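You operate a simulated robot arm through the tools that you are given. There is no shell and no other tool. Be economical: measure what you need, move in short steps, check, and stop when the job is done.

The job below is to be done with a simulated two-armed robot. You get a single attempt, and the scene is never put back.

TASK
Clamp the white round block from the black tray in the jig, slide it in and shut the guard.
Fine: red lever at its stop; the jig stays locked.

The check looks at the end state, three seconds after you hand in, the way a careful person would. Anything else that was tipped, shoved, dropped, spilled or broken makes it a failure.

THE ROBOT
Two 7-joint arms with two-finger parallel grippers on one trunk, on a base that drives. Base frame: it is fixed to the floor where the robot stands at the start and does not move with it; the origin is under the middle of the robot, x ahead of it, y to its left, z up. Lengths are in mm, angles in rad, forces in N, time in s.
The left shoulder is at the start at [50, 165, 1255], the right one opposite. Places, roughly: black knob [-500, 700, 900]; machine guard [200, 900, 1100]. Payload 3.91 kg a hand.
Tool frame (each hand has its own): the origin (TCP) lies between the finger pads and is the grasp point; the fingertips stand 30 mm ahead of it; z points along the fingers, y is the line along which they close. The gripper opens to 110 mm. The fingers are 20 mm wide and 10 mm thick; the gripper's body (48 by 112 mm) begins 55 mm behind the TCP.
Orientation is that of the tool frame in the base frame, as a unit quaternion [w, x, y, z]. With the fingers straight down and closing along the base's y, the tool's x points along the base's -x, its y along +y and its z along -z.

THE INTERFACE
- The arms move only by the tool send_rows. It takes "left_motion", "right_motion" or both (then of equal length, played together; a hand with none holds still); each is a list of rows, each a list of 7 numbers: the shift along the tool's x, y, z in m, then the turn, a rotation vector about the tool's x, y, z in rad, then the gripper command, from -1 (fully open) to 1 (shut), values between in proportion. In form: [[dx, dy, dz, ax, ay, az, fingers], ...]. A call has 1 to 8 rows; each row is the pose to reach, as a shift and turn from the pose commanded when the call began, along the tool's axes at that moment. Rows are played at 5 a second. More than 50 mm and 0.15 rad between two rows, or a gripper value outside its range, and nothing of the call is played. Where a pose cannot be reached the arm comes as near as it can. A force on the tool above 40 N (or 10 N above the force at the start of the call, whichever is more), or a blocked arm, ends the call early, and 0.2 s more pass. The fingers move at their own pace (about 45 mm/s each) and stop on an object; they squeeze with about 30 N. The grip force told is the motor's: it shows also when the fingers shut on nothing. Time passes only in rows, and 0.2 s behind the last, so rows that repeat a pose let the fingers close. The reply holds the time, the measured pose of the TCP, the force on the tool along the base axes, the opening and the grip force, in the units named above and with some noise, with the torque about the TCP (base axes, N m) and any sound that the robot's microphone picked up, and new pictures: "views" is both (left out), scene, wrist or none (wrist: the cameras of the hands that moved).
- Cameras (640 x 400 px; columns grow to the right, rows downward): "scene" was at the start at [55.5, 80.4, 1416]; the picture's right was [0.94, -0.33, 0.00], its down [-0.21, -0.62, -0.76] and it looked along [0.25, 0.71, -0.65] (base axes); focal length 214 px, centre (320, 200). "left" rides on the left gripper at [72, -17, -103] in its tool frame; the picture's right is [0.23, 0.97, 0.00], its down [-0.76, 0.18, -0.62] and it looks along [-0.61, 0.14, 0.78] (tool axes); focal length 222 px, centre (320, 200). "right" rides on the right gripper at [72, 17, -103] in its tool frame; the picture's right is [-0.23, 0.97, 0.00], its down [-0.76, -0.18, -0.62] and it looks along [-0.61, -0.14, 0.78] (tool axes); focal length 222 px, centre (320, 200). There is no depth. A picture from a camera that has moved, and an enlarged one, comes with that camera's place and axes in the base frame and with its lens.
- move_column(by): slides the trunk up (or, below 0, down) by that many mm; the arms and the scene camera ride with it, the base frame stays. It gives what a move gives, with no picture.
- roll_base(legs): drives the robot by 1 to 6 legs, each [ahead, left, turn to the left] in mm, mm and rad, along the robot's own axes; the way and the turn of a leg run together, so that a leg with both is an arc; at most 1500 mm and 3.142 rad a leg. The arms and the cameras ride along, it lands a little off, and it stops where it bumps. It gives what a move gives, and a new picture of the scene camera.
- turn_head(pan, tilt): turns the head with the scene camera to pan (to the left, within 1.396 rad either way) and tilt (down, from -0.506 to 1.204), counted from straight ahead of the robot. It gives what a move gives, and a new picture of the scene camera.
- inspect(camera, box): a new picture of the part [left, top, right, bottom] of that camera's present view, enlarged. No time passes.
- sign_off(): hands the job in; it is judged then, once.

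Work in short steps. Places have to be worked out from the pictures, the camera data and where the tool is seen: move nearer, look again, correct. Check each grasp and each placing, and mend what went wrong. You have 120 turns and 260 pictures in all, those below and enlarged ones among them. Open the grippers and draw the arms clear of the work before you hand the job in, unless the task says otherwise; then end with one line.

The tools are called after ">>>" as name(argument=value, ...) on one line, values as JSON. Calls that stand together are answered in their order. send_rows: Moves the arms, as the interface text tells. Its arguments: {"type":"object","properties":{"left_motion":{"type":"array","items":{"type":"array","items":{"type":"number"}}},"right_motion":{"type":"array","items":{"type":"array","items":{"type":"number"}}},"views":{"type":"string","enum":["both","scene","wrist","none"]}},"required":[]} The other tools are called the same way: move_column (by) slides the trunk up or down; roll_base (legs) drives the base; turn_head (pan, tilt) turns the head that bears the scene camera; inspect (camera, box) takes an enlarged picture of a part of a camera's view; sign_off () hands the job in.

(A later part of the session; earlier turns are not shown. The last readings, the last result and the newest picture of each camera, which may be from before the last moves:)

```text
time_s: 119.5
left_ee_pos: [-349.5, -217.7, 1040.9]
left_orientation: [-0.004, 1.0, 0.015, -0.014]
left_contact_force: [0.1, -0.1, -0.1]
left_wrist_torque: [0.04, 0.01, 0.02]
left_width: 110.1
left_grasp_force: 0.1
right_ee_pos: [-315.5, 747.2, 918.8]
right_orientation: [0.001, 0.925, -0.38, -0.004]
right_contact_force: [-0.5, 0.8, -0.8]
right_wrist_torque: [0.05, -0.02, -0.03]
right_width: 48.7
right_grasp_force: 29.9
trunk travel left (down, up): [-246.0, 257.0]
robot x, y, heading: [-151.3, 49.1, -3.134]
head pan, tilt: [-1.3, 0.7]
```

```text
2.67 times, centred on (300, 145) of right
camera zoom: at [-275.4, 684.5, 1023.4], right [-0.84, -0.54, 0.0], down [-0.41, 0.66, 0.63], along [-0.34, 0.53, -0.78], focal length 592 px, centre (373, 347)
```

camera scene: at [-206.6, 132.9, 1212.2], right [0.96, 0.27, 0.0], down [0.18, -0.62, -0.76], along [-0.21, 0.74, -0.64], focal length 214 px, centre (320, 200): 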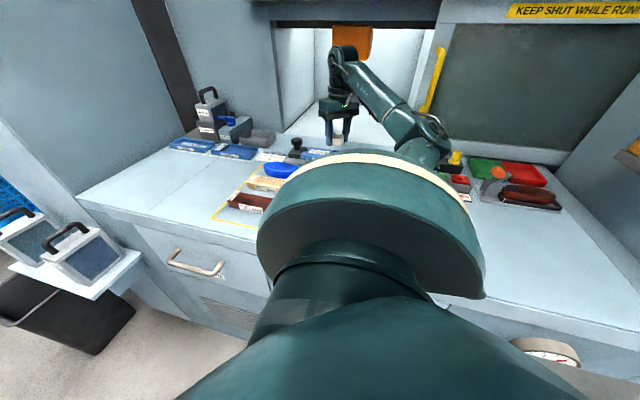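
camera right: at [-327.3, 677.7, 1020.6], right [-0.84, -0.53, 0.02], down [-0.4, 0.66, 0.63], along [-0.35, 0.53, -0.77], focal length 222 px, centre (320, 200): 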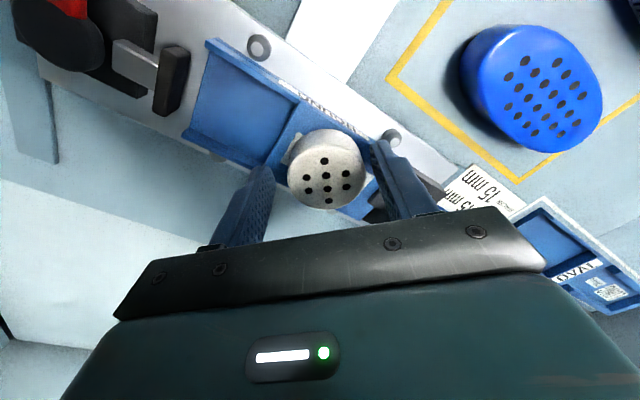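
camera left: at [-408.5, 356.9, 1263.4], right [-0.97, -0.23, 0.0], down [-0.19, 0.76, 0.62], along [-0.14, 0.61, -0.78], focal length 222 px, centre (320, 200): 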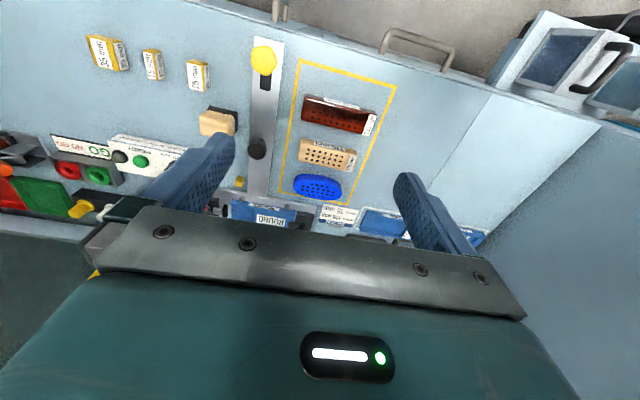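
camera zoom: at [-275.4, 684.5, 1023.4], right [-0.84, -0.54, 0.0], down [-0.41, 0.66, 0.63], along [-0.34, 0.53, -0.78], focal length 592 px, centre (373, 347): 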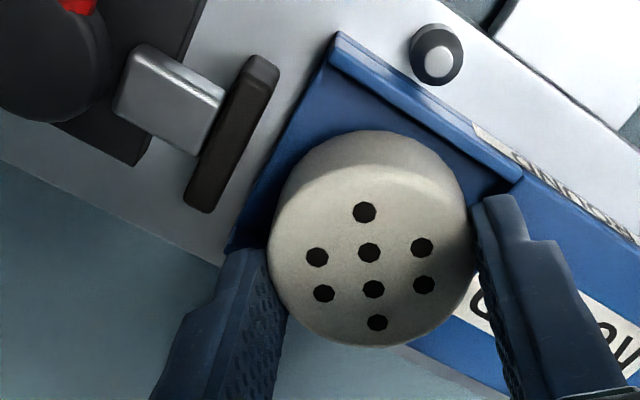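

No contact yet (base ≈876, just at channel top). Front gap still looks larger; shift y by -2.3 mm, then lower 5 mm.

>>> send_rows(right_motion=[[0.0016, 0.0016, 0, 0, 0, 0, 1], [0.0016, 0.0016, 0, 0, 0, 0, 1]], views="none")

>>> move_column(by=-5)

>>> inspect(camera="right", box=[180, 70, 420, 220])

```text
time_s: 120.1
left_ee_pos: [-350.6, -217.5, 1040.6]
left_orientation: [-0.004, 1.0, 0.014, -0.015]
left_contact_force: [-0.7, 1.3, 0.3]
left_wrist_torque: [-0.02, -0.01, 0.01]
left_width: 110.2
left_grasp_force: 0.0
right_ee_pos: [-315.9, 745.1, 918.6]
right_orientation: [0.0, 0.925, -0.379, -0.004]
right_contact_force: [1.4, -0.2, -0.4]
right_wrist_torque: [0.03, -0.03, -0.01]
right_width: 48.1
right_grasp_force: 30.2
trunk travel left (down, up): [-246.0, 257.0]
robot x, y, heading: [-150.0, 50.9, -3.139]
head pan, tilt: [-1.3, 0.7]
```

```text
time_s: 120.6
left_ee_pos: [-349.8, -217.9, 1036.0]
left_orientation: [-0.004, 1.0, 0.015, -0.014]
left_contact_force: [0.6, 0.4, 0.6]
left_wrist_torque: [0.04, 0.02, -0.03]
left_width: 110.2
left_grasp_force: 0.0
right_ee_pos: [-316.6, 744.8, 913.1]
right_orientation: [0.0, 0.925, -0.379, -0.003]
right_contact_force: [1.7, 0.0, -1.5]
right_wrist_torque: [0.0, -0.04, -0.01]
right_width: 48.3
right_grasp_force: 30.3
trunk travel left (down, up): [-241.0, 262.0]
robot x, y, heading: [-155.0, 46.0, -3.139]
head pan, tilt: [-1.3, 0.7]
```

```text
2.67 times, centred on (300, 145) of right
camera zoom: at [-275.6, 682.1, 1017.9], right [-0.84, -0.54, 0.01], down [-0.41, 0.66, 0.63], along [-0.34, 0.53, -0.78], focal length 592 px, centre (373, 347)
```

zoom: 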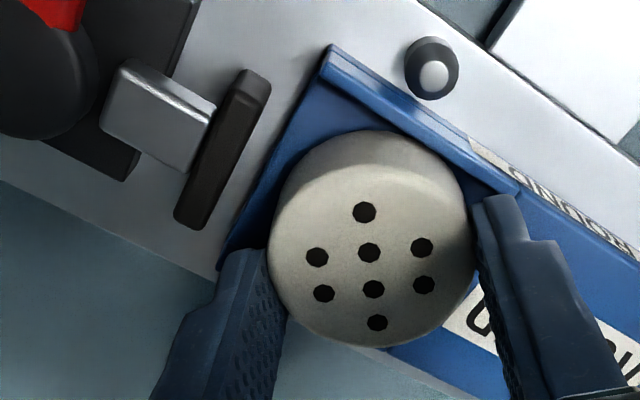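

Block is entering the channel with no contact. Lower further until it touches the floor.

>>> move_column(by=-4)

>>> inspect(camera="right", box=[180, 70, 420, 220])

```text
time_s: 121.1
left_ee_pos: [-348.6, -218.1, 1031.8]
left_orientation: [-0.004, 1.0, 0.014, -0.014]
left_contact_force: [-0.1, 0.0, -0.3]
left_wrist_torque: [0.0, -0.01, 0.01]
left_width: 110.1
left_grasp_force: 0.1
right_ee_pos: [-316.2, 744.7, 909.9]
right_orientation: [0.0, 0.925, -0.379, -0.005]
right_contact_force: [2.3, 2.2, 3.9]
right_wrist_torque: [0.12, -0.15, -0.03]
right_width: 48.4
right_grasp_force: 30.1
trunk travel left (down, up): [-237.0, 266.0]
robot x, y, heading: [-152.0, 48.7, -3.139]
head pan, tilt: [-1.3, 0.7]
```

```text
2.67 times, centred on (300, 145) of right
camera zoom: at [-275.5, 681.8, 1014.6], right [-0.84, -0.54, 0.01], down [-0.41, 0.66, 0.63], along [-0.34, 0.53, -0.78], focal length 592 px, centre (373, 347)
```

zoom: 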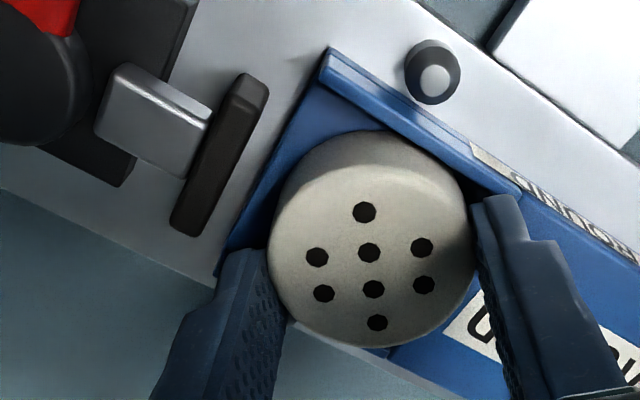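

Light contact (4 N). The block is in the channel; open the fingers slightly to release.

>>> send_rows(right_motion=[[0, 0, 0, 0, 0, 0, 0.0], [0, 0, 0, 0, 0, 0, -0.03], [0, 0, 0, 0, 0, 0, -0.03]], views="none")

>>> inspect(camera="right", box=[180, 70, 420, 220])

```text
time_s: 121.9
left_ee_pos: [-350.2, -217.9, 1032.3]
left_orientation: [-0.004, 1.0, 0.015, -0.014]
left_contact_force: [0.8, -0.1, -0.5]
left_wrist_torque: [0.0, -0.01, 0.0]
left_width: 109.9
left_grasp_force: 0.0
right_ee_pos: [-315.7, 746.1, 910.2]
right_orientation: [0.0, 0.926, -0.378, -0.004]
right_contact_force: [0.5, -0.6, -0.5]
right_wrist_torque: [0.05, 0.0, -0.04]
right_width: 56.7
right_grasp_force: 0.1
trunk travel left (down, up): [-237.0, 266.0]
robot x, y, heading: [-153.5, 50.3, -3.137]
head pan, tilt: [-1.3, 0.7]
```

```text
2.67 times, centred on (300, 145) of right
camera zoom: at [-275.9, 682.0, 1014.1], right [-0.84, -0.54, 0.01], down [-0.41, 0.66, 0.63], along [-0.34, 0.53, -0.78], focal length 592 px, centre (373, 347)
```

zoom: 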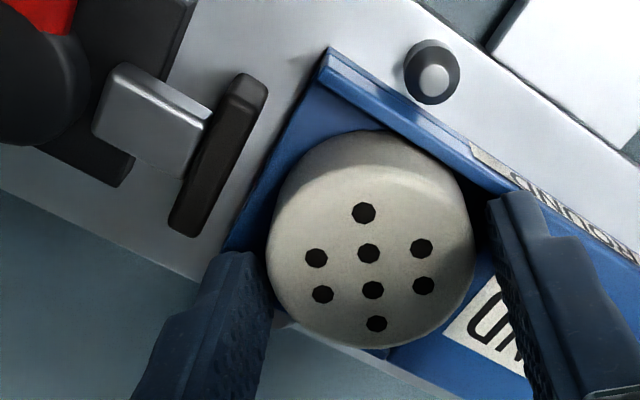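

Released without movement. Raise the hand 45 mm by column and inspect the seating.

>>> move_column(by=45)

>>> inspect(camera="right", box=[180, 50, 420, 200])

>>> inspect(camera="scene", box=[290, 100, 390, 175])

```text
time_s: 122.8
left_ee_pos: [-349.7, -216.7, 1076.4]
left_orientation: [-0.004, 1.0, 0.015, -0.014]
left_contact_force: [0.5, 0.1, -0.2]
left_wrist_torque: [0.02, 0.0, -0.01]
left_width: 109.9
left_grasp_force: 0.1
right_ee_pos: [-316.4, 744.3, 954.7]
right_orientation: [0.0, 0.925, -0.379, -0.004]
right_contact_force: [0.6, 0.5, -0.1]
right_wrist_torque: [0.02, 0.01, -0.01]
right_width: 56.8
right_grasp_force: 0.0
trunk travel left (down, up): [-282.0, 221.0]
robot x, y, heading: [-151.4, 49.9, -3.138]
head pan, tilt: [-1.3, 0.7]
```

```text
2.67 times, centred on (300, 125) of right
camera zoom: at [-275.8, 682.1, 1059.1], right [-0.84, -0.54, 0.01], down [-0.41, 0.66, 0.63], along [-0.34, 0.53, -0.78], focal length 592 px, centre (373, 400)
```

zoom: 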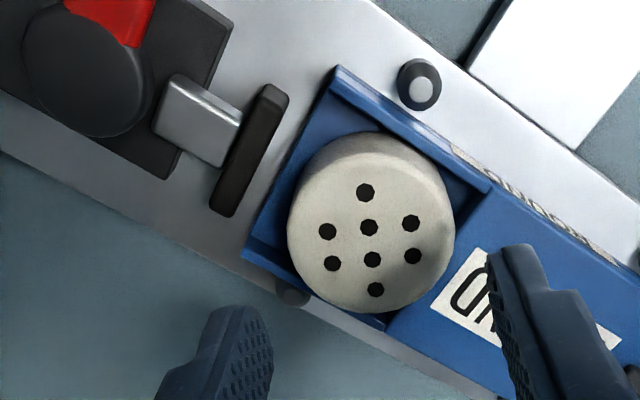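

```text
5.33 times, centred on (340, 138) of scene
camera zoom: at [-206.5, 133.5, 1223.7], right [0.96, 0.27, 0.0], down [0.17, -0.62, -0.76], along [-0.21, 0.74, -0.64], focal length 1144 px, centre (213, 533)
```

zoom: 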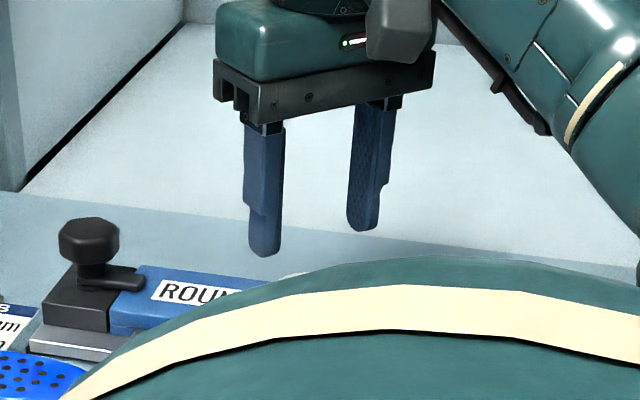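

The block sits in the channel. Now look at the red lever mechanism.

>>> inspect(camera="right", box=[120, 0, 320, 125])

>>> send_rows(right_motion=[[0.03, -0.01, -0.02, 0, 0, 0, -0.03], [0.06, -0.02, -0.04, 0, 0, 0, -0.03], [0.09, -0.03, -0.06, 0, 0, 0, -0.03]], views="wrist")

```text
3.20 times, centred on (220, 62) of right
camera zoom: at [-275.8, 682.1, 1059.1], right [-0.84, -0.54, 0.01], down [-0.41, 0.66, 0.63], along [-0.34, 0.53, -0.78], focal length 711 px, centre (640, 640)
```

zoom: 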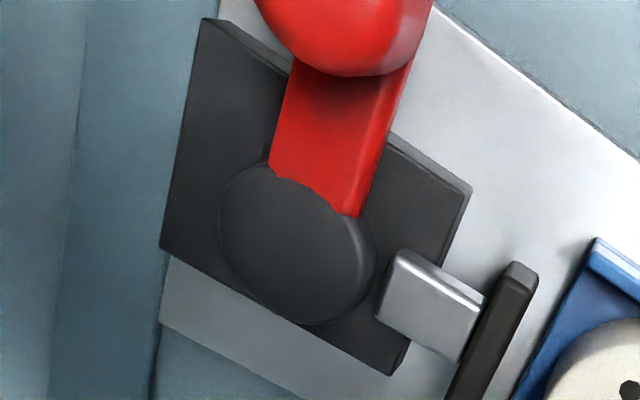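

```text
time_s: 123.6
left_ee_pos: [-349.2, -217.0, 1075.7]
left_orientation: [-0.004, 1.0, 0.013, -0.015]
left_contact_force: [0.2, 0.0, 0.3]
left_wrist_torque: [0.02, 0.03, -0.01]
left_width: 110.0
left_grasp_force: 0.1
right_ee_pos: [-252.1, 719.8, 931.7]
right_orientation: [0.001, 0.926, -0.379, -0.006]
right_contact_force: [1.1, -0.1, -0.4]
right_wrist_torque: [0.0, -0.02, 0.02]
right_width: 56.5
right_grasp_force: 0.1
right hand out of reach, approached as far as the arm can: row 1, 2, 3
trunk travel left (down, up): [-282.0, 221.0]
robot x, y, heading: [-148.8, 53.0, -3.142]
head pan, tilt: [-1.3, 0.7]
camera right: at [-211.7, 655.7, 1035.6], right [-0.84, -0.54, 0.01], down [-0.41, 0.66, 0.63], along [-0.34, 0.53, -0.77], focal length 222 px, centre (320, 200)
```

right: 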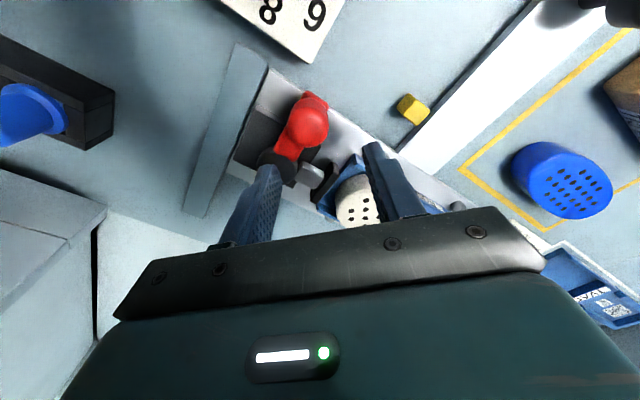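

Knob of the lever at ≈[-231,695,910], pivot disc ≈[-233,743]. I'll close the gripper and push the knob toward +x from its -x side. First raise, close, and position.

>>> move_column(by=30)

>>> send_rows(right_motion=[[0.006, 0.015, 0, 0, 0, 0, 1], [0.013, 0.032, 0, 0, 0, 0, 1], [0.013, 0.032, 0, 0, 0, 0, 1], [0.013, 0.032, 0, 0, 0, 0, 1]], views="wrist")

```text
time_s: 124.3
left_ee_pos: [-350.2, -217.4, 1106.0]
left_orientation: [-0.004, 1.0, 0.015, -0.015]
left_contact_force: [-0.8, 0.5, -0.4]
left_wrist_torque: [0.02, 0.0, -0.03]
left_width: 110.1
left_grasp_force: 0.1
right_ee_pos: [-253.7, 719.6, 962.2]
right_orientation: [0.0, 0.926, -0.378, -0.007]
right_contact_force: [-0.3, 0.2, 0.4]
right_wrist_torque: [-0.02, -0.01, 0.0]
right_width: 56.5
right_grasp_force: 0.1
trunk travel left (down, up): [-312.0, 191.0]
robot x, y, heading: [-150.8, 48.8, -3.136]
head pan, tilt: [-1.3, 0.7]
```

```text
time_s: 125.3
left_ee_pos: [-349.6, -216.3, 1107.6]
left_orientation: [-0.004, 1.0, 0.015, -0.015]
left_contact_force: [-0.5, -0.2, 0.1]
left_wrist_torque: [0.01, 0.01, 0.0]
left_width: 110.1
left_grasp_force: 0.1
right_ee_pos: [-267.2, 687.9, 960.5]
right_orientation: [-0.001, 0.925, -0.379, -0.009]
right_contact_force: [0.3, -0.5, 0.3]
right_wrist_torque: [-0.01, -0.01, 0.02]
right_width: 0.0
right_grasp_force: 30.2
trunk travel left (down, up): [-312.0, 191.0]
robot x, y, heading: [-154.9, 51.1, -3.137]
head pan, tilt: [-1.3, 0.7]
camera right: at [-225.2, 624.8, 1063.9], right [-0.84, -0.54, 0.01], down [-0.41, 0.66, 0.63], along [-0.35, 0.53, -0.77], focal length 222 px, centre (320, 200)
```

right: 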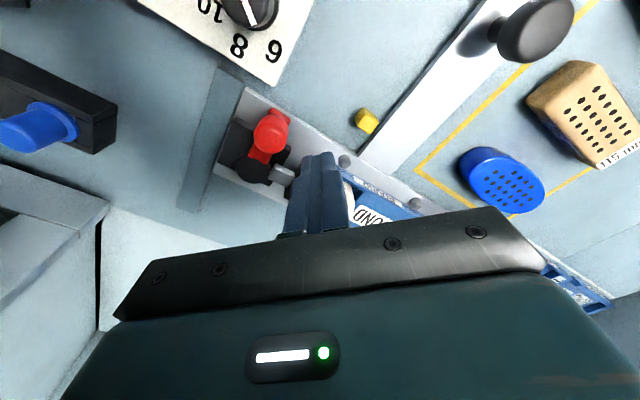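

Lower the tips to knob height and push +x in small increments.

>>> move_column(by=-27)

>>> send_rows(right_motion=[[0.0071, -0.007, 0, 0, 0, 0, 1], [0.0142, -0.014, 0, 0, 0, 0, 1], [0.0178, -0.0175, 0, 0, 0, 0, 1], [0.0213, -0.021, 0, 0, 0, 0, 1]], views="wrist")

```text
time_s: 126.1
left_ee_pos: [-348.8, -216.2, 1080.0]
left_orientation: [-0.004, 1.0, 0.016, -0.014]
left_contact_force: [-0.3, -0.5, 0.3]
left_wrist_torque: [0.03, 0.02, -0.02]
left_width: 110.1
left_grasp_force: 0.1
right_ee_pos: [-266.8, 688.1, 933.3]
right_orientation: [0.0, 0.926, -0.378, -0.007]
right_contact_force: [-0.2, 0.9, -0.6]
right_wrist_torque: [0.0, 0.01, 0.02]
right_width: 0.0
right_grasp_force: 30.0
trunk travel left (down, up): [-285.0, 218.0]
robot x, y, heading: [-151.4, 49.9, -3.141]
head pan, tilt: [-1.3, 0.7]
```

```text
time_s: 127.1
left_ee_pos: [-350.0, -217.5, 1080.4]
left_orientation: [-0.004, 1.0, 0.015, -0.014]
left_contact_force: [0.1, 0.0, 0.5]
left_wrist_torque: [-0.03, 0.02, 0.0]
left_width: 110.0
left_grasp_force: 0.1
right_ee_pos: [-238.7, 689.2, 926.4]
right_orientation: [-0.002, 0.926, -0.378, -0.008]
right_contact_force: [-0.5, -1.6, 1.5]
right_wrist_torque: [-0.04, -0.01, 0.0]
right_width: 0.0
right_grasp_force: 30.5
right hand out of reach, approached as far as the arm can: row 2, 3, 4
trunk travel left (down, up): [-285.0, 218.0]
robot x, y, heading: [-151.9, 52.5, -3.137]
head pan, tilt: [-1.3, 0.7]
camera right: at [-196.2, 625.9, 1029.9], right [-0.84, -0.54, 0.01], down [-0.41, 0.65, 0.64], along [-0.35, 0.53, -0.77], focal length 222 px, centre (320, 200)
```

right: 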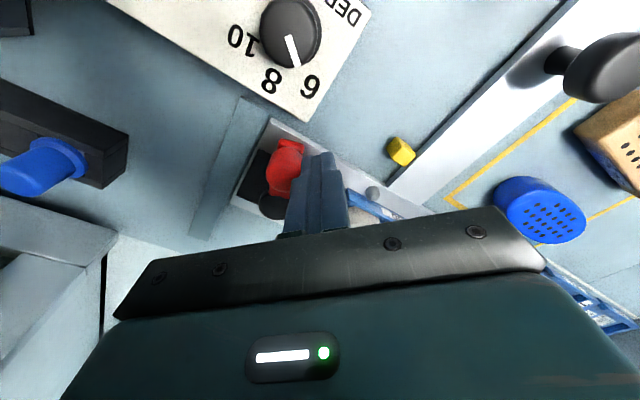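

The knob moved toward +x freely. The arm is at a reach edge, so lift, shift the base 80 mm to +x, and bring the hand back to continue.

>>> move_column(by=40)

>>> roll_base(legs=[[-80, 0, 0]])

>>> send_rows(right_motion=[[-0.02, 0.02, 0, 0, 0, 0, 1], [-0.04, 0.04, 0, 0, 0, 0, 1], [-0.057, 0.056, 0, 0, 0, 0, 1], [-0.067, 0.066, 0, 0, 0, 0, 1]], views="wrist")

```text
time_s: 127.9
left_ee_pos: [-349.8, -216.6, 1119.8]
left_orientation: [-0.004, 1.0, 0.015, -0.014]
left_contact_force: [0.8, -0.3, -1.1]
left_wrist_torque: [0.01, -0.02, -0.03]
left_width: 110.0
left_grasp_force: 0.2
right_ee_pos: [-237.5, 689.3, 966.7]
right_orientation: [-0.001, 0.926, -0.378, -0.008]
right_contact_force: [-0.3, -0.6, -0.2]
right_wrist_torque: [0.0, -0.01, 0.01]
right_width: 0.1
right_grasp_force: 29.8
trunk travel left (down, up): [-325.0, 178.0]
robot x, y, heading: [-153.9, 53.0, -3.137]
head pan, tilt: [-1.3, 0.7]
```

```text
time_s: 129.0
left_ee_pos: [-267.1, -217.9, 1119.1]
left_orientation: [-0.004, 1.0, 0.015, -0.014]
left_contact_force: [-0.1, -0.5, 0.4]
left_wrist_torque: [-0.04, 0.03, -0.01]
left_width: 109.9
left_grasp_force: 0.0
right_ee_pos: [-156.8, 690.2, 966.1]
right_orientation: [0.0, 0.926, -0.378, -0.011]
right_contact_force: [0.0, 0.7, 0.2]
right_wrist_torque: [0.04, -0.01, -0.02]
right_width: 0.0
right_grasp_force: 30.8
trunk travel left (down, up): [-325.0, 178.0]
robot x, y, heading: [-74.3, 51.8, -3.139]
head pan, tilt: [-1.3, 0.7]
camera scene: at [-123.9, 133.7, 1266.8], right [0.96, 0.27, 0.0], down [0.17, -0.62, -0.77], along [-0.21, 0.74, -0.64], focal length 214 px, centre (320, 200)
```

scene: 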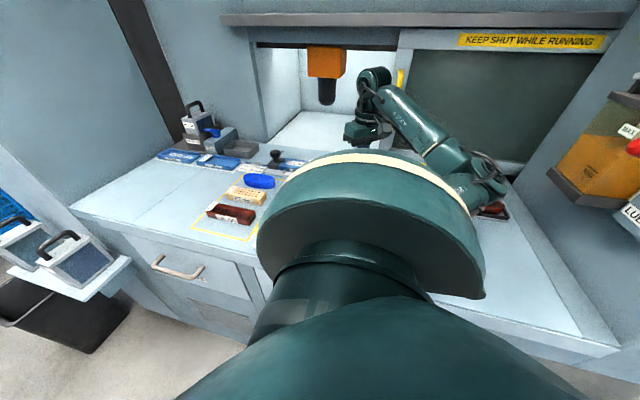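

```text
time_s: 130.0
left_ee_pos: [-268.0, -218.4, 1119.7]
left_orientation: [-0.004, 1.0, 0.015, -0.013]
left_contact_force: [0.9, -0.5, -0.9]
left_wrist_torque: [-0.01, 0.03, 0.0]
left_width: 109.9
left_grasp_force: 0.1
right_ee_pos: [-250.0, 689.1, 969.1]
right_orientation: [-0.001, 0.926, -0.378, -0.009]
right_contact_force: [-0.1, -0.1, -0.3]
right_wrist_torque: [0.02, 0.01, 0.0]
right_width: 0.1
right_grasp_force: 30.7
trunk travel left (down, up): [-325.0, 178.0]
robot x, y, heading: [-73.1, 49.4, -3.137]
head pan, tilt: [-1.3, 0.7]
camera right: at [-207.7, 625.5, 1071.7], right [-0.84, -0.54, 0.01], down [-0.41, 0.66, 0.64], along [-0.35, 0.53, -0.77], focal length 222 px, centre (320, 200)
```

right: 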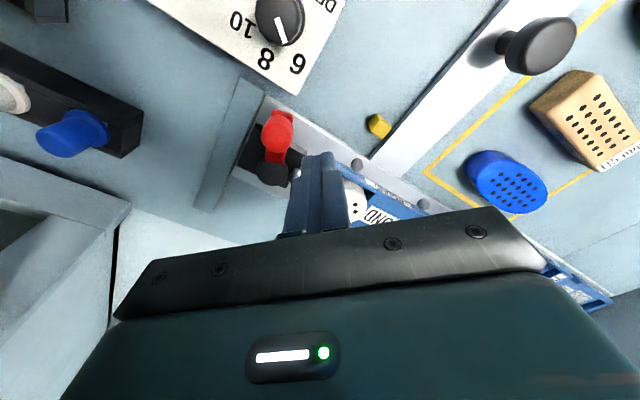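

>>> inspect(camera="right", box=[220, 80, 420, 205])

```text
3.20 times, centred on (320, 142) of right
camera zoom: at [-207.7, 625.5, 1071.7], right [-0.84, -0.54, 0.01], down [-0.41, 0.66, 0.64], along [-0.35, 0.53, -0.77], focal length 711 px, centre (320, 384)
```

zoom: 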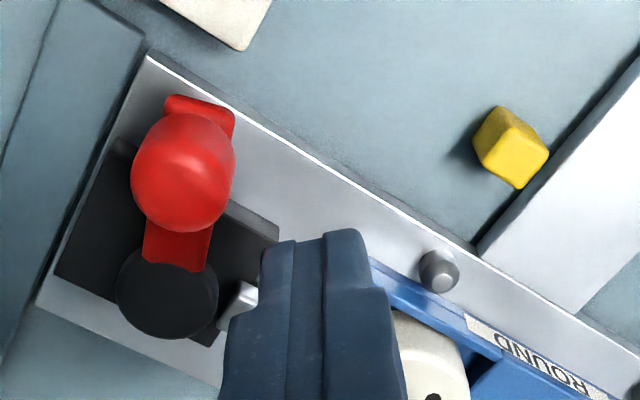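

Lever has rotated ~16° toward +x. Lower and push along the arc.

>>> move_column(by=-38)

>>> send_rows(right_motion=[[0.0064, -0.0077, 0, 0, 0, 0, 1], [0.0128, -0.0154, 0, 0, 0, 0, 1], [0.0165, -0.021, 0, 0, 0, 0, 1], [0.0205, -0.0261, 0, 0, 0, 0, 1], [0.023, -0.032, 0, 0, 0, 0, 1], [0.0252, -0.0384, 0, 0, 0, 0, 1]], views="wrist")

```text
time_s: 130.8
left_ee_pos: [-267.8, -216.6, 1081.1]
left_orientation: [-0.004, 1.0, 0.015, -0.015]
left_contact_force: [0.4, 0.4, -0.5]
left_wrist_torque: [-0.01, -0.04, -0.01]
left_width: 110.0
left_grasp_force: 0.0
right_ee_pos: [-248.6, 689.2, 929.9]
right_orientation: [-0.001, 0.925, -0.379, -0.01]
right_contact_force: [-0.6, 0.4, 0.5]
right_wrist_torque: [-0.02, 0.04, 0.01]
right_width: 0.0
right_grasp_force: 29.9
trunk travel left (down, up): [-287.0, 216.0]
robot x, y, heading: [-70.2, 52.3, -3.139]
head pan, tilt: [-1.3, 0.7]
```

```text
time_s: 132.2
left_ee_pos: [-269.2, -217.1, 1081.1]
left_orientation: [-0.005, 1.0, 0.014, -0.014]
left_contact_force: [0.1, -0.4, 0.0]
left_wrist_torque: [0.0, 0.01, 0.04]
left_width: 110.1
left_grasp_force: 0.1
right_ee_pos: [-204.9, 698.2, 929.9]
right_orientation: [-0.001, 0.926, -0.379, -0.009]
right_contact_force: [-0.2, -0.9, 1.1]
right_wrist_torque: [-0.02, 0.02, 0.01]
right_width: 0.0
right_grasp_force: 30.1
trunk travel left (down, up): [-287.0, 216.0]
robot x, y, heading: [-69.8, 51.3, -3.135]
head pan, tilt: [-1.3, 0.7]
camera right: at [-162.9, 635.2, 1033.6], right [-0.84, -0.54, 0.01], down [-0.41, 0.65, 0.64], along [-0.35, 0.53, -0.77], focal length 222 px, centre (320, 200)
```

right: 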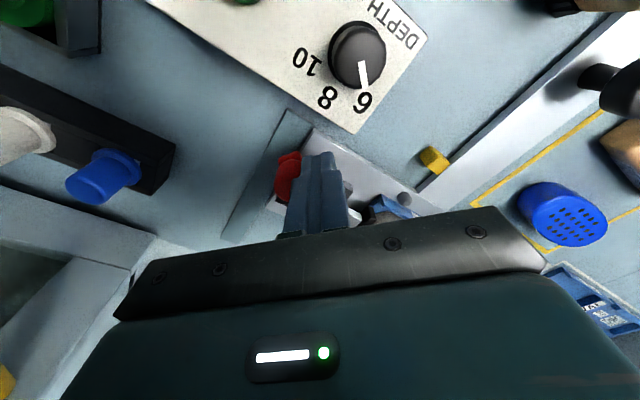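

Continue the arc to about 0° (lever pointing +x).

>>> send_rows(right_motion=[[0.0005, -0.007, 0, 0, 0, 0, 1], [0.0009, -0.0136, 0, 0, 0, 0, 1], [0.0, -0.02, 0, 0, 0, 0, 1], [-0.0011, -0.0267, 0, 0, 0, 0, 1]], views="wrist")

>>> inspect(camera="right", box=[220, 80, 460, 230])

```text
time_s: 133.2
left_ee_pos: [-268.3, -218.4, 1081.6]
left_orientation: [-0.004, 1.0, 0.015, -0.014]
left_contact_force: [-1.1, 0.7, -0.2]
left_wrist_torque: [-0.04, -0.02, -0.01]
left_width: 109.8
left_grasp_force: 0.0
right_ee_pos: [-187.8, 717.1, 928.7]
right_orientation: [-0.001, 0.926, -0.377, -0.01]
right_contact_force: [-9.0, -4.9, -2.6]
right_wrist_torque: [-0.17, 0.28, 0.15]
right_width: 0.0
right_grasp_force: 30.0
trunk travel left (down, up): [-287.0, 216.0]
robot x, y, heading: [-72.8, 51.9, -3.139]
head pan, tilt: [-1.3, 0.7]
camera right: at [-146.2, 654.5, 1032.9], right [-0.84, -0.54, 0.01], down [-0.41, 0.65, 0.64], along [-0.35, 0.53, -0.77], focal length 222 px, centre (320, 200)
```

right: 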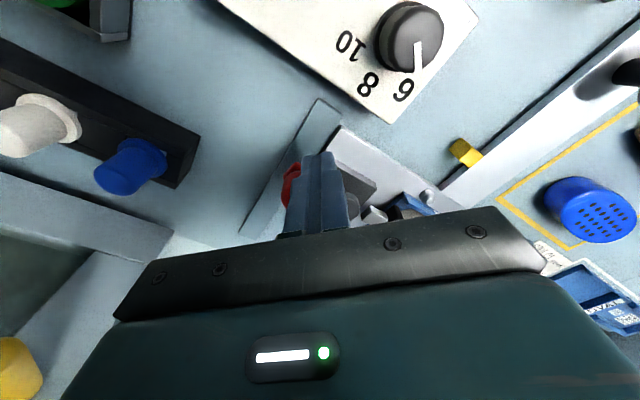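

```text
2.67 times, centred on (340, 155) of right
camera zoom: at [-146.2, 654.5, 1032.9], right [-0.84, -0.54, 0.01], down [-0.41, 0.65, 0.64], along [-0.35, 0.53, -0.77], focal length 592 px, centre (267, 320)
```

zoom: 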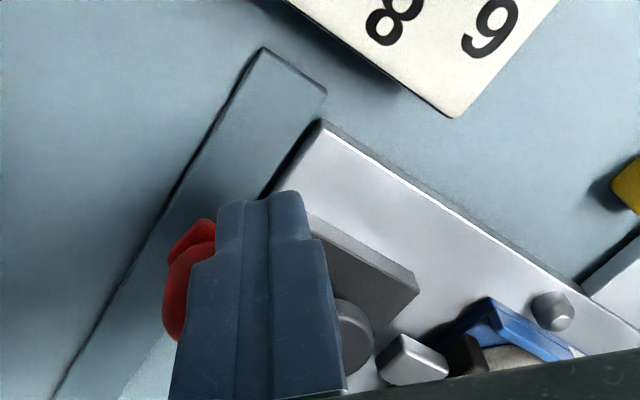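

Resistance is building (10 N), pad close to the block. Continue tangentially in small steps to the stop.

>>> send_rows(right_motion=[[-0.002, -0.003, 0, 0, 0, 0, 1], [-0.004, -0.006, 0, 0, 0, 0, 1], [-0.006, -0.009, 0, 0, 0, 0, 1], [-0.008, -0.012, 0, 0, 0, 0, 1]], views="wrist")

```text
time_s: 134.2
left_ee_pos: [-267.5, -216.4, 1083.2]
left_orientation: [-0.004, 1.0, 0.014, -0.015]
left_contact_force: [0.5, -0.3, -0.5]
left_wrist_torque: [0.0, -0.04, 0.01]
left_width: 110.1
left_grasp_force: 0.1
right_ee_pos: [-184.0, 728.5, 929.0]
right_orientation: [0.0, 0.925, -0.38, -0.009]
right_contact_force: [0.9, -0.7, -0.5]
right_wrist_torque: [0.04, 0.07, 0.01]
right_width: 0.1
right_grasp_force: 30.2
right hand out of reach, approached as far as the arm can: row 4
trunk travel left (down, up): [-287.0, 216.0]
robot x, y, heading: [-72.2, 51.8, -3.136]
head pan, tilt: [-1.3, 0.7]
camera right: at [-142.3, 665.6, 1033.2], right [-0.85, -0.53, 0.01], down [-0.41, 0.66, 0.64], along [-0.34, 0.53, -0.77], focal length 222 px, centre (320, 200)
```

right: 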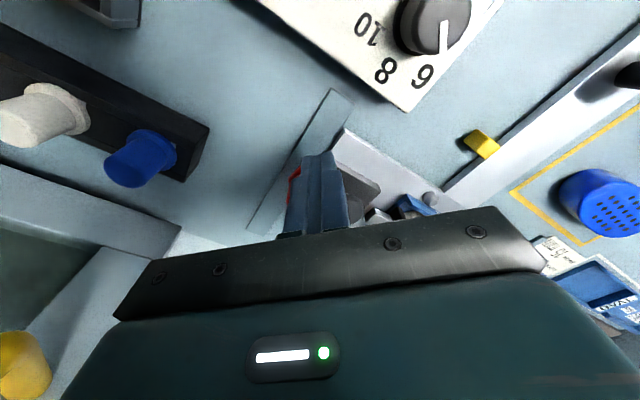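

Moved past with low force. Lift and look at the lever's state.

>>> move_column(by=45)

>>> send_rows(right_motion=[[0.005, 0.03, -0.01, 0, 0, 0, 1], [0.01, 0.06, -0.02, 0, 0, 0, 1]], views="wrist")

>>> inspect(camera="right", box=[160, 60, 400, 210])

```text
time_s: 135.1
left_ee_pos: [-267.3, -217.0, 1126.1]
left_orientation: [-0.004, 1.0, 0.014, -0.014]
left_contact_force: [0.1, 0.2, 0.1]
left_wrist_torque: [-0.02, 0.0, -0.01]
left_width: 109.9
left_grasp_force: 0.0
right_ee_pos: [-183.8, 729.0, 974.8]
right_orientation: [0.0, 0.925, -0.379, -0.009]
right_contact_force: [-0.4, -0.4, 0.1]
right_wrist_torque: [0.0, -0.01, 0.03]
right_width: 0.5
right_grasp_force: 29.7
trunk travel left (down, up): [-332.0, 171.0]
robot x, y, heading: [-72.8, 52.0, -3.133]
head pan, tilt: [-1.3, 0.7]
```

```text
time_s: 135.7
left_ee_pos: [-268.9, -216.9, 1126.8]
left_orientation: [-0.004, 1.0, 0.015, -0.014]
left_contact_force: [-0.2, 0.2, -0.1]
left_wrist_torque: [-0.05, 0.0, -0.02]
left_width: 110.0
left_grasp_force: 0.3
right_ee_pos: [-220.4, 679.9, 991.8]
right_orientation: [-0.002, 0.925, -0.38, -0.011]
right_contact_force: [0.2, 0.3, -0.1]
right_wrist_torque: [0.0, -0.01, 0.0]
right_width: 0.0
right_grasp_force: 30.2
right hand out of reach, approached as far as the arm can: row 2
trunk travel left (down, up): [-332.0, 171.0]
robot x, y, heading: [-71.7, 48.7, -3.133]
head pan, tilt: [-1.3, 0.7]
camera right: at [-178.9, 616.6, 1095.0], right [-0.85, -0.53, 0.01], down [-0.41, 0.65, 0.64], along [-0.35, 0.54, -0.77], focal length 222 px, centre (320, 200)
```

right: 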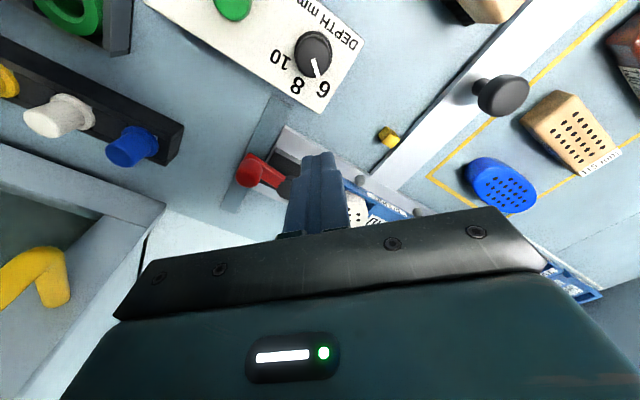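

```text
2.67 times, centred on (280, 135) of right
camera zoom: at [-178.9, 616.6, 1095.0], right [-0.85, -0.53, 0.01], down [-0.41, 0.65, 0.64], along [-0.35, 0.54, -0.77], focal length 592 px, centre (427, 373)
```

zoom: 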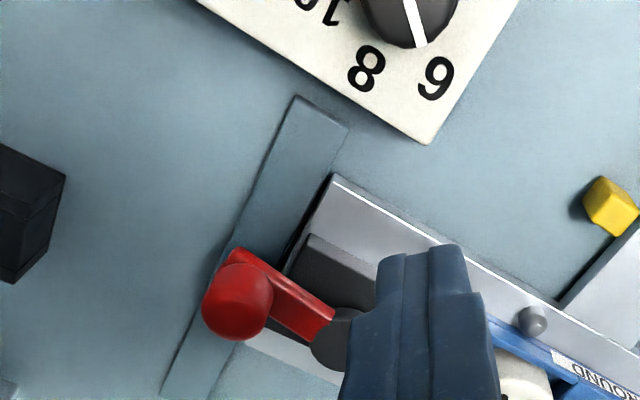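

The lever now points about +x. Verify it's at the stop: go back behind the knob and press +y while watching force.

>>> send_rows(right_motion=[[-0.0025, -0.027, 0.008, 0, 0, 0, 1], [-0.005, -0.052, 0.016, 0, 0, 0, 1], [-0.005, -0.052, 0.016, 0, 0, 0, 1]], views="none")

>>> move_column(by=-45)

>>> send_rows(right_motion=[[-0.0035, -0.0036, 0, 0, 0, 0, 1], [-0.007, -0.0071, 0, 0, 0, 0, 1], [-0.0105, -0.0107, 0, 0, 0, 0, 1], [-0.014, -0.0143, 0, 0, 0, 0, 1]], views="wrist")

```text
time_s: 136.5
left_ee_pos: [-267.5, -217.1, 1126.9]
left_orientation: [-0.005, 1.0, 0.015, -0.014]
left_contact_force: [-0.2, 0.3, -0.3]
left_wrist_torque: [-0.01, -0.02, -0.03]
left_width: 109.9
left_grasp_force: 0.0
right_ee_pos: [-188.3, 721.4, 976.4]
right_orientation: [-0.001, 0.926, -0.378, -0.01]
right_contact_force: [0.1, 1.1, -1.0]
right_wrist_torque: [-0.03, 0.01, -0.01]
right_width: 0.0
right_grasp_force: 30.0
trunk travel left (down, up): [-332.0, 171.0]
robot x, y, heading: [-69.5, 53.8, -3.14]
head pan, tilt: [-1.3, 0.7]
```

```text
time_s: 137.3
left_ee_pos: [-267.8, -217.9, 1081.8]
left_orientation: [-0.003, 1.0, 0.015, -0.014]
left_contact_force: [0.7, -0.5, -0.6]
left_wrist_torque: [-0.01, -0.02, -0.04]
left_width: 110.0
left_grasp_force: 0.1
right_ee_pos: [-188.8, 721.5, 930.4]
right_orientation: [-0.002, 0.925, -0.379, -0.01]
right_contact_force: [0.1, -0.1, 0.4]
right_wrist_torque: [-0.05, 0.0, -0.04]
right_width: 0.1
right_grasp_force: 30.1
trunk travel left (down, up): [-287.0, 216.0]
robot x, y, heading: [-71.5, 50.9, -3.14]
head pan, tilt: [-1.3, 0.7]
```

```text
time_s: 138.3
left_ee_pos: [-268.1, -216.2, 1081.4]
left_orientation: [-0.004, 1.0, 0.015, -0.014]
left_contact_force: [0.2, -0.2, -0.1]
left_wrist_torque: [-0.03, 0.0, -0.01]
left_width: 110.0
left_grasp_force: 0.0
right_ee_pos: [-192.2, 736.3, 931.0]
right_orientation: [-0.002, 0.925, -0.38, -0.008]
right_contact_force: [-0.1, 0.1, -0.5]
right_wrist_torque: [-0.01, 0.01, 0.02]
right_width: 0.0
right_grasp_force: 30.3
right hand out of reach, approached as far as the arm can: row 3, 4
trunk travel left (down, up): [-287.0, 216.0]
robot x, y, heading: [-74.0, 50.5, -3.141]
head pan, tilt: [-1.3, 0.7]
camera right: at [-151.6, 671.9, 1033.8], right [-0.85, -0.53, 0.01], down [-0.41, 0.66, 0.64], along [-0.34, 0.54, -0.77], focal length 222 px, centre (320, 200)
```

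right: 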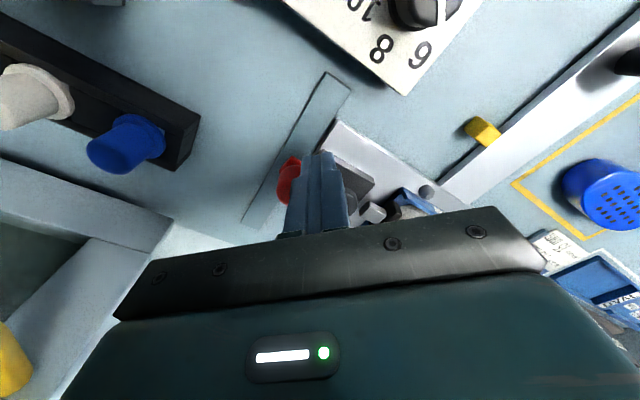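

No resistance yet and I'm at the arm's limit; lift, move the base 25 mm nearer the bench, and retry.

>>> move_column(by=45)

>>> roll_base(legs=[[0, -25, 0]])

>>> inspect(camera="right", box=[180, 80, 420, 230])

```text
time_s: 139.2
left_ee_pos: [-267.3, -218.7, 1126.8]
left_orientation: [-0.004, 1.0, 0.015, -0.013]
left_contact_force: [0.6, 0.0, 0.2]
left_wrist_torque: [0.04, -0.01, -0.02]
left_width: 110.0
left_grasp_force: 0.0
right_ee_pos: [-192.9, 735.2, 976.1]
right_orientation: [-0.002, 0.925, -0.38, -0.01]
right_contact_force: [-0.8, -0.1, -0.1]
right_wrist_torque: [-0.03, -0.02, -0.03]
right_width: 0.2
right_grasp_force: 30.3
trunk travel left (down, up): [-332.0, 171.0]
robot x, y, heading: [-70.5, 49.2, -3.138]
head pan, tilt: [-1.3, 0.7]
```

```text
time_s: 140.1
left_ee_pos: [-267.9, -191.4, 1126.1]
left_orientation: [-0.004, 1.0, 0.014, -0.014]
left_contact_force: [-0.2, 0.1, 0.0]
left_wrist_torque: [-0.03, 0.01, -0.01]
left_width: 109.9
left_grasp_force: 0.0
right_ee_pos: [-192.7, 760.9, 974.4]
right_orientation: [-0.001, 0.925, -0.381, -0.009]
right_contact_force: [-0.8, 0.3, 0.2]
right_wrist_torque: [-0.03, -0.01, 0.0]
right_width: 0.0
right_grasp_force: 30.0
trunk travel left (down, up): [-332.0, 171.0]
robot x, y, heading: [-70.8, 77.4, -3.138]
head pan, tilt: [-1.3, 0.7]
camera scene: at [-124.7, 159.0, 1273.7], right [0.96, 0.27, 0.0], down [0.17, -0.62, -0.76], along [-0.21, 0.74, -0.64], focal length 214 px, centre (320, 200)
```

scene: 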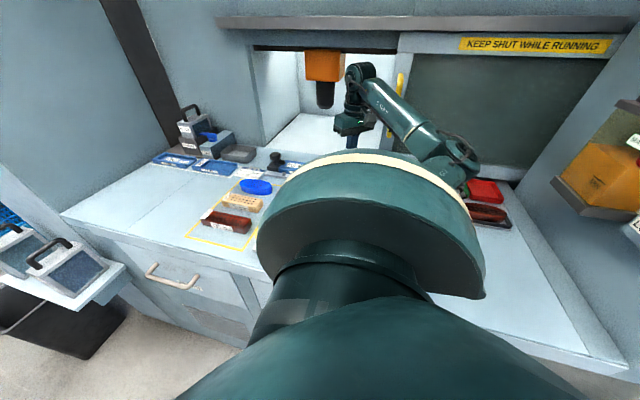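

```text
2.67 times, centred on (300, 155) of right
camera zoom: at [-151.5, 697.0, 1078.5], right [-0.85, -0.53, 0.01], down [-0.41, 0.66, 0.64], along [-0.34, 0.54, -0.77], focal length 592 px, centre (373, 320)
```

zoom: 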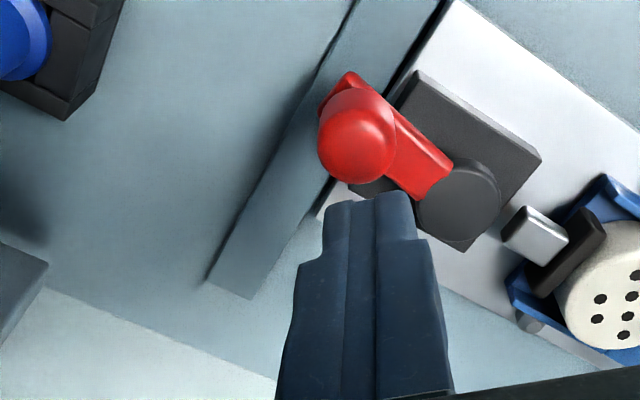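

Jig itself slid in ~20 mm under the push (plate moved relative to the rails), pad is against the block, and the lever points about +x. One more press on the knob's front side farther out to be sure it's at its stop.

>>> send_rows(right_motion=[[0.017, 0.005, 0, 0, 0, 0, 1], [0.0336, 0.0104, 0, 0, 0, 0, 1], [0.0336, 0.0104, 0, 0, 0, 0, 1]], views="wrist")

>>> inspect(camera="right", box=[180, 60, 420, 210])

```text
time_s: 140.9
left_ee_pos: [-269.2, -191.6, 1127.5]
left_orientation: [-0.004, 1.0, 0.014, -0.014]
left_contact_force: [0.1, 0.2, 0.3]
left_wrist_torque: [0.0, 0.01, -0.02]
left_width: 109.9
left_grasp_force: 0.0
right_ee_pos: [-175.5, 728.2, 973.4]
right_orientation: [-0.001, 0.924, -0.381, -0.009]
right_contact_force: [1.2, -0.7, -0.3]
right_wrist_torque: [0.03, 0.02, 0.0]
right_width: 0.0
right_grasp_force: 29.9
trunk travel left (down, up): [-332.0, 171.0]
robot x, y, heading: [-69.6, 77.1, -3.138]
head pan, tilt: [-1.3, 0.7]
camera right: at [-134.8, 664.3, 1078.2], right [-0.85, -0.53, 0.01], down [-0.41, 0.66, 0.64], along [-0.34, 0.54, -0.77], focal length 222 px, centre (320, 200)
```

right: 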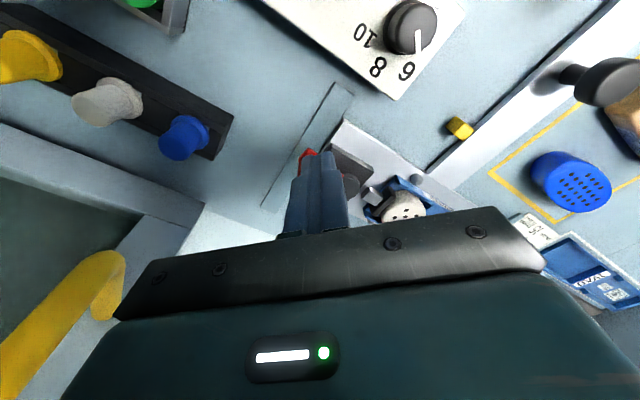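

```text
2.67 times, centred on (300, 135) of right
camera zoom: at [-134.8, 664.3, 1078.2], right [-0.85, -0.53, 0.01], down [-0.41, 0.66, 0.64], along [-0.34, 0.54, -0.77], focal length 592 px, centre (373, 373)
```

zoom: 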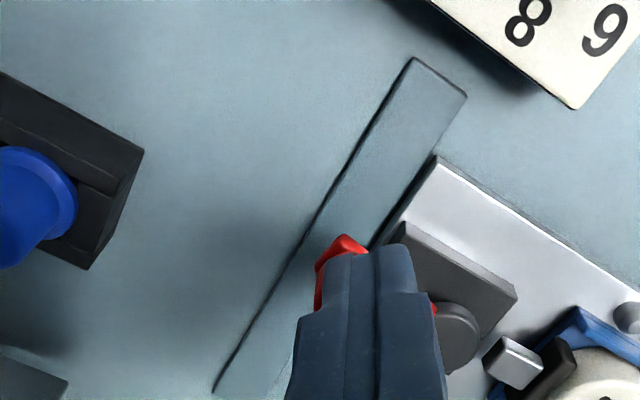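

Lower here and press +y, watching forces.

>>> move_column(by=-44)

>>> send_rows(right_motion=[[-0.0035, -0.0036, 0, 0, 0, 0, 1], [-0.007, -0.0071, 0, 0, 0, 0, 1], [-0.0105, -0.0107, 0, 0, 0, 0, 1]], views="none")

>>> send_rows(right_motion=[[-0.0035, -0.0036, 0, 0, 0, 0, 1], [-0.007, -0.0071, 0, 0, 0, 0, 1]], views="wrist")

```text
time_s: 141.8
left_ee_pos: [-267.9, -192.4, 1081.7]
left_orientation: [-0.004, 1.0, 0.014, -0.014]
left_contact_force: [-0.1, 0.2, -0.5]
left_wrist_torque: [-0.02, -0.01, -0.01]
left_width: 110.0
left_grasp_force: 0.0
right_ee_pos: [-175.5, 727.4, 931.4]
right_orientation: [-0.001, 0.924, -0.381, -0.009]
right_contact_force: [0.3, 0.5, 0.2]
right_wrist_torque: [0.04, 0.01, -0.01]
right_width: 0.0
right_grasp_force: 29.9
trunk travel left (down, up): [-288.0, 215.0]
robot x, y, heading: [-69.7, 77.3, -3.138]
head pan, tilt: [-1.3, 0.7]
```

```text
time_s: 142.6
left_ee_pos: [-267.7, -192.0, 1082.5]
left_orientation: [-0.004, 1.0, 0.014, -0.014]
left_contact_force: [-0.4, -0.7, -0.4]
left_wrist_torque: [-0.01, 0.02, 0.02]
left_width: 109.7
left_grasp_force: 0.0
right_ee_pos: [-175.2, 742.6, 931.1]
right_orientation: [-0.001, 0.925, -0.38, -0.011]
right_contact_force: [1.9, 0.3, 0.7]
right_wrist_torque: [0.01, -0.07, -0.01]
right_width: 0.0
right_grasp_force: 29.4
trunk travel left (down, up): [-288.0, 215.0]
robot x, y, heading: [-69.4, 78.8, -3.14]
head pan, tilt: [-1.3, 0.7]
```

```text
time_s: 143.2
left_ee_pos: [-267.9, -192.5, 1084.5]
left_orientation: [-0.004, 1.0, 0.014, -0.014]
left_contact_force: [-0.3, -0.2, 0.4]
left_wrist_torque: [0.0, -0.02, 0.0]
left_width: 110.0
left_grasp_force: 0.1
right_ee_pos: [-176.4, 750.0, 930.3]
right_orientation: [-0.002, 0.924, -0.382, -0.009]
right_contact_force: [3.3, -1.0, 0.4]
right_wrist_torque: [-0.01, -0.09, -0.02]
right_width: 0.0
right_grasp_force: 29.8
trunk travel left (down, up): [-288.0, 215.0]
robot x, y, heading: [-72.4, 79.7, -3.142]
head pan, tilt: [-1.3, 0.7]
camera right: at [-135.0, 686.6, 1033.7], right [-0.85, -0.53, 0.01], down [-0.4, 0.66, 0.64], along [-0.34, 0.54, -0.77], focal length 222 px, centre (320, 200)
```

right: 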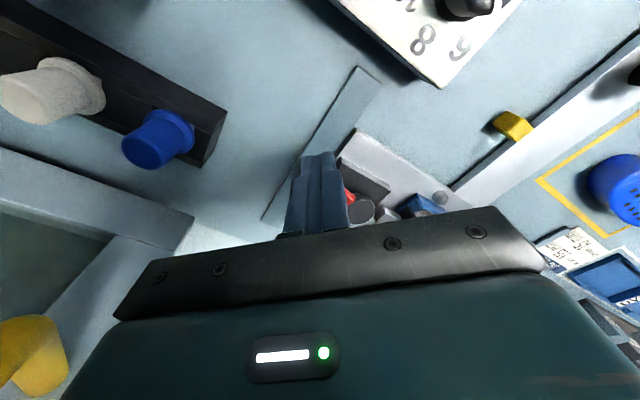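

Small side force only. Lift and look again.

>>> move_column(by=48)

>>> send_rows(right_motion=[[-0.02, 0.0, -0.01, 0, 0, 0, 1], [-0.04, 0.0, -0.01, 0, 0, 0, 1]], views="none")

>>> inspect(camera="right", box=[200, 60, 440, 210])

```text
time_s: 144.1
left_ee_pos: [-268.4, -192.6, 1130.1]
left_orientation: [-0.005, 1.0, 0.014, -0.014]
left_contact_force: [0.5, 0.4, 0.6]
left_wrist_torque: [0.0, -0.01, -0.03]
left_width: 110.0
left_grasp_force: 0.1
right_ee_pos: [-176.7, 750.1, 979.3]
right_orientation: [-0.002, 0.924, -0.382, -0.009]
right_contact_force: [1.0, -0.2, -0.3]
right_wrist_torque: [0.03, 0.0, 0.02]
right_width: 0.0
right_grasp_force: 30.2
trunk travel left (down, up): [-336.0, 167.0]
robot x, y, heading: [-69.5, 75.4, -3.145]
head pan, tilt: [-1.3, 0.7]
```

```text
time_s: 144.7
left_ee_pos: [-268.1, -192.4, 1129.8]
left_orientation: [-0.004, 1.0, 0.014, -0.014]
left_contact_force: [0.4, -0.4, 0.0]
left_wrist_torque: [-0.01, -0.01, -0.02]
left_width: 109.9
left_grasp_force: 0.0
right_ee_pos: [-209.4, 771.9, 988.0]
right_orientation: [-0.002, 0.924, -0.383, -0.009]
right_contact_force: [-0.2, -0.1, -0.3]
right_wrist_torque: [0.02, -0.01, -0.03]
right_width: 0.1
right_grasp_force: 30.2
right hand out of reach, approached as far as the arm can: row 2
trunk travel left (down, up): [-336.0, 167.0]
robot x, y, heading: [-70.6, 79.0, -3.136]
head pan, tilt: [-1.3, 0.7]
```

```text
2.67 times, centred on (320, 135) of right
camera zoom: at [-168.1, 707.4, 1091.8], right [-0.85, -0.53, 0.01], down [-0.4, 0.66, 0.64], along [-0.34, 0.54, -0.77], focal length 592 px, centre (320, 373)
```

zoom: 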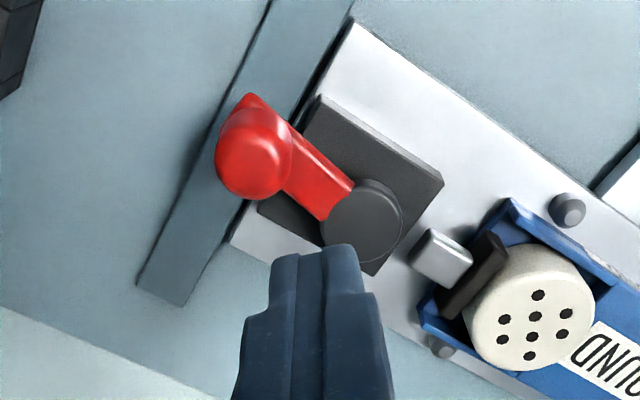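

The last push rotated the lever a bit further while the jig slid inward, so the lever may still not be at its stop. I'll tilt the hand outward (more reach) and push on the knob +y: it slides the jig fully in and then presses the lever to its stop. First tilt in free air.

>>> send_rows(right_motion=[[0.008, 0.005, -0.01, 0.1, -0.1, 0, 1], [0.016, 0.01, -0.02, 0.2, -0.2, 0, 1], [0.024, 0.015, -0.02, 0.3, -0.3, 0, 1], [0.032, 0.02, -0.02, 0.4, -0.4, 0, 1], [0.04, 0.025, -0.02, 0.48, -0.48, 0, 1]], views="both")

```text
time_s: 145.9
left_ee_pos: [-267.9, -192.2, 1131.0]
left_orientation: [-0.005, 1.0, 0.014, -0.014]
left_contact_force: [0.0, 0.2, 0.7]
left_wrist_torque: [0.01, 0.02, 0.0]
left_width: 110.1
left_grasp_force: 0.1
right_ee_pos: [-198.2, 725.5, 1007.7]
right_orientation: [-0.309, 0.869, -0.361, -0.138]
right_contact_force: [-0.1, 0.2, -0.7]
right_wrist_torque: [0.03, 0.0, 0.02]
right_width: 0.1
right_grasp_force: 30.3
trunk travel left (down, up): [-336.0, 167.0]
robot x, y, heading: [-71.6, 75.5, -3.139]
head pan, tilt: [-1.3, 0.7]
camera scene: at [-124.6, 158.3, 1277.8], right [0.96, 0.27, 0.0], down [0.17, -0.62, -0.77], along [-0.21, 0.74, -0.64], focal length 214 px, centre (320, 200)
camera right: at [-157.3, 611.0, 1047.6], right [-0.85, -0.41, -0.32], down [-0.4, 0.11, 0.91], along [-0.33, 0.91, -0.26], focal length 222 px, centre (320, 200)
```

scene: 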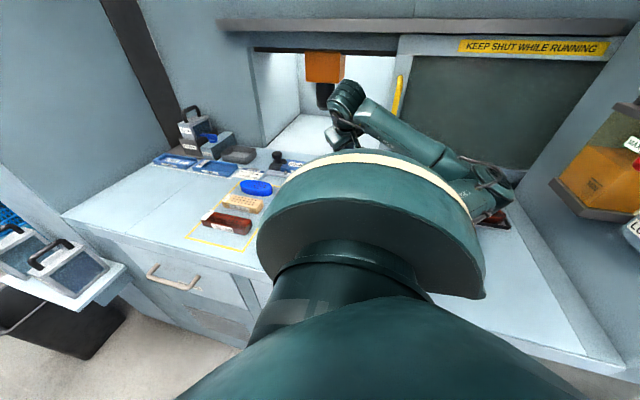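
right: 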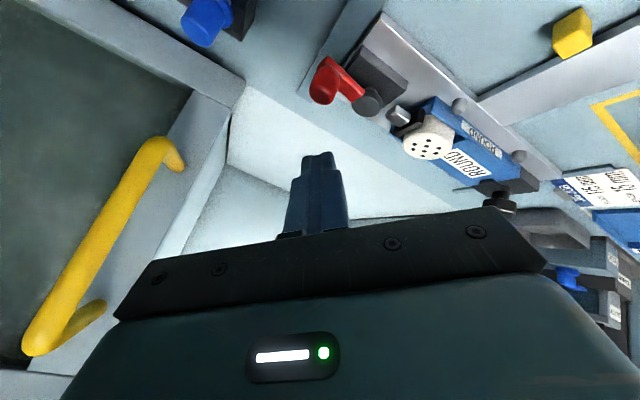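

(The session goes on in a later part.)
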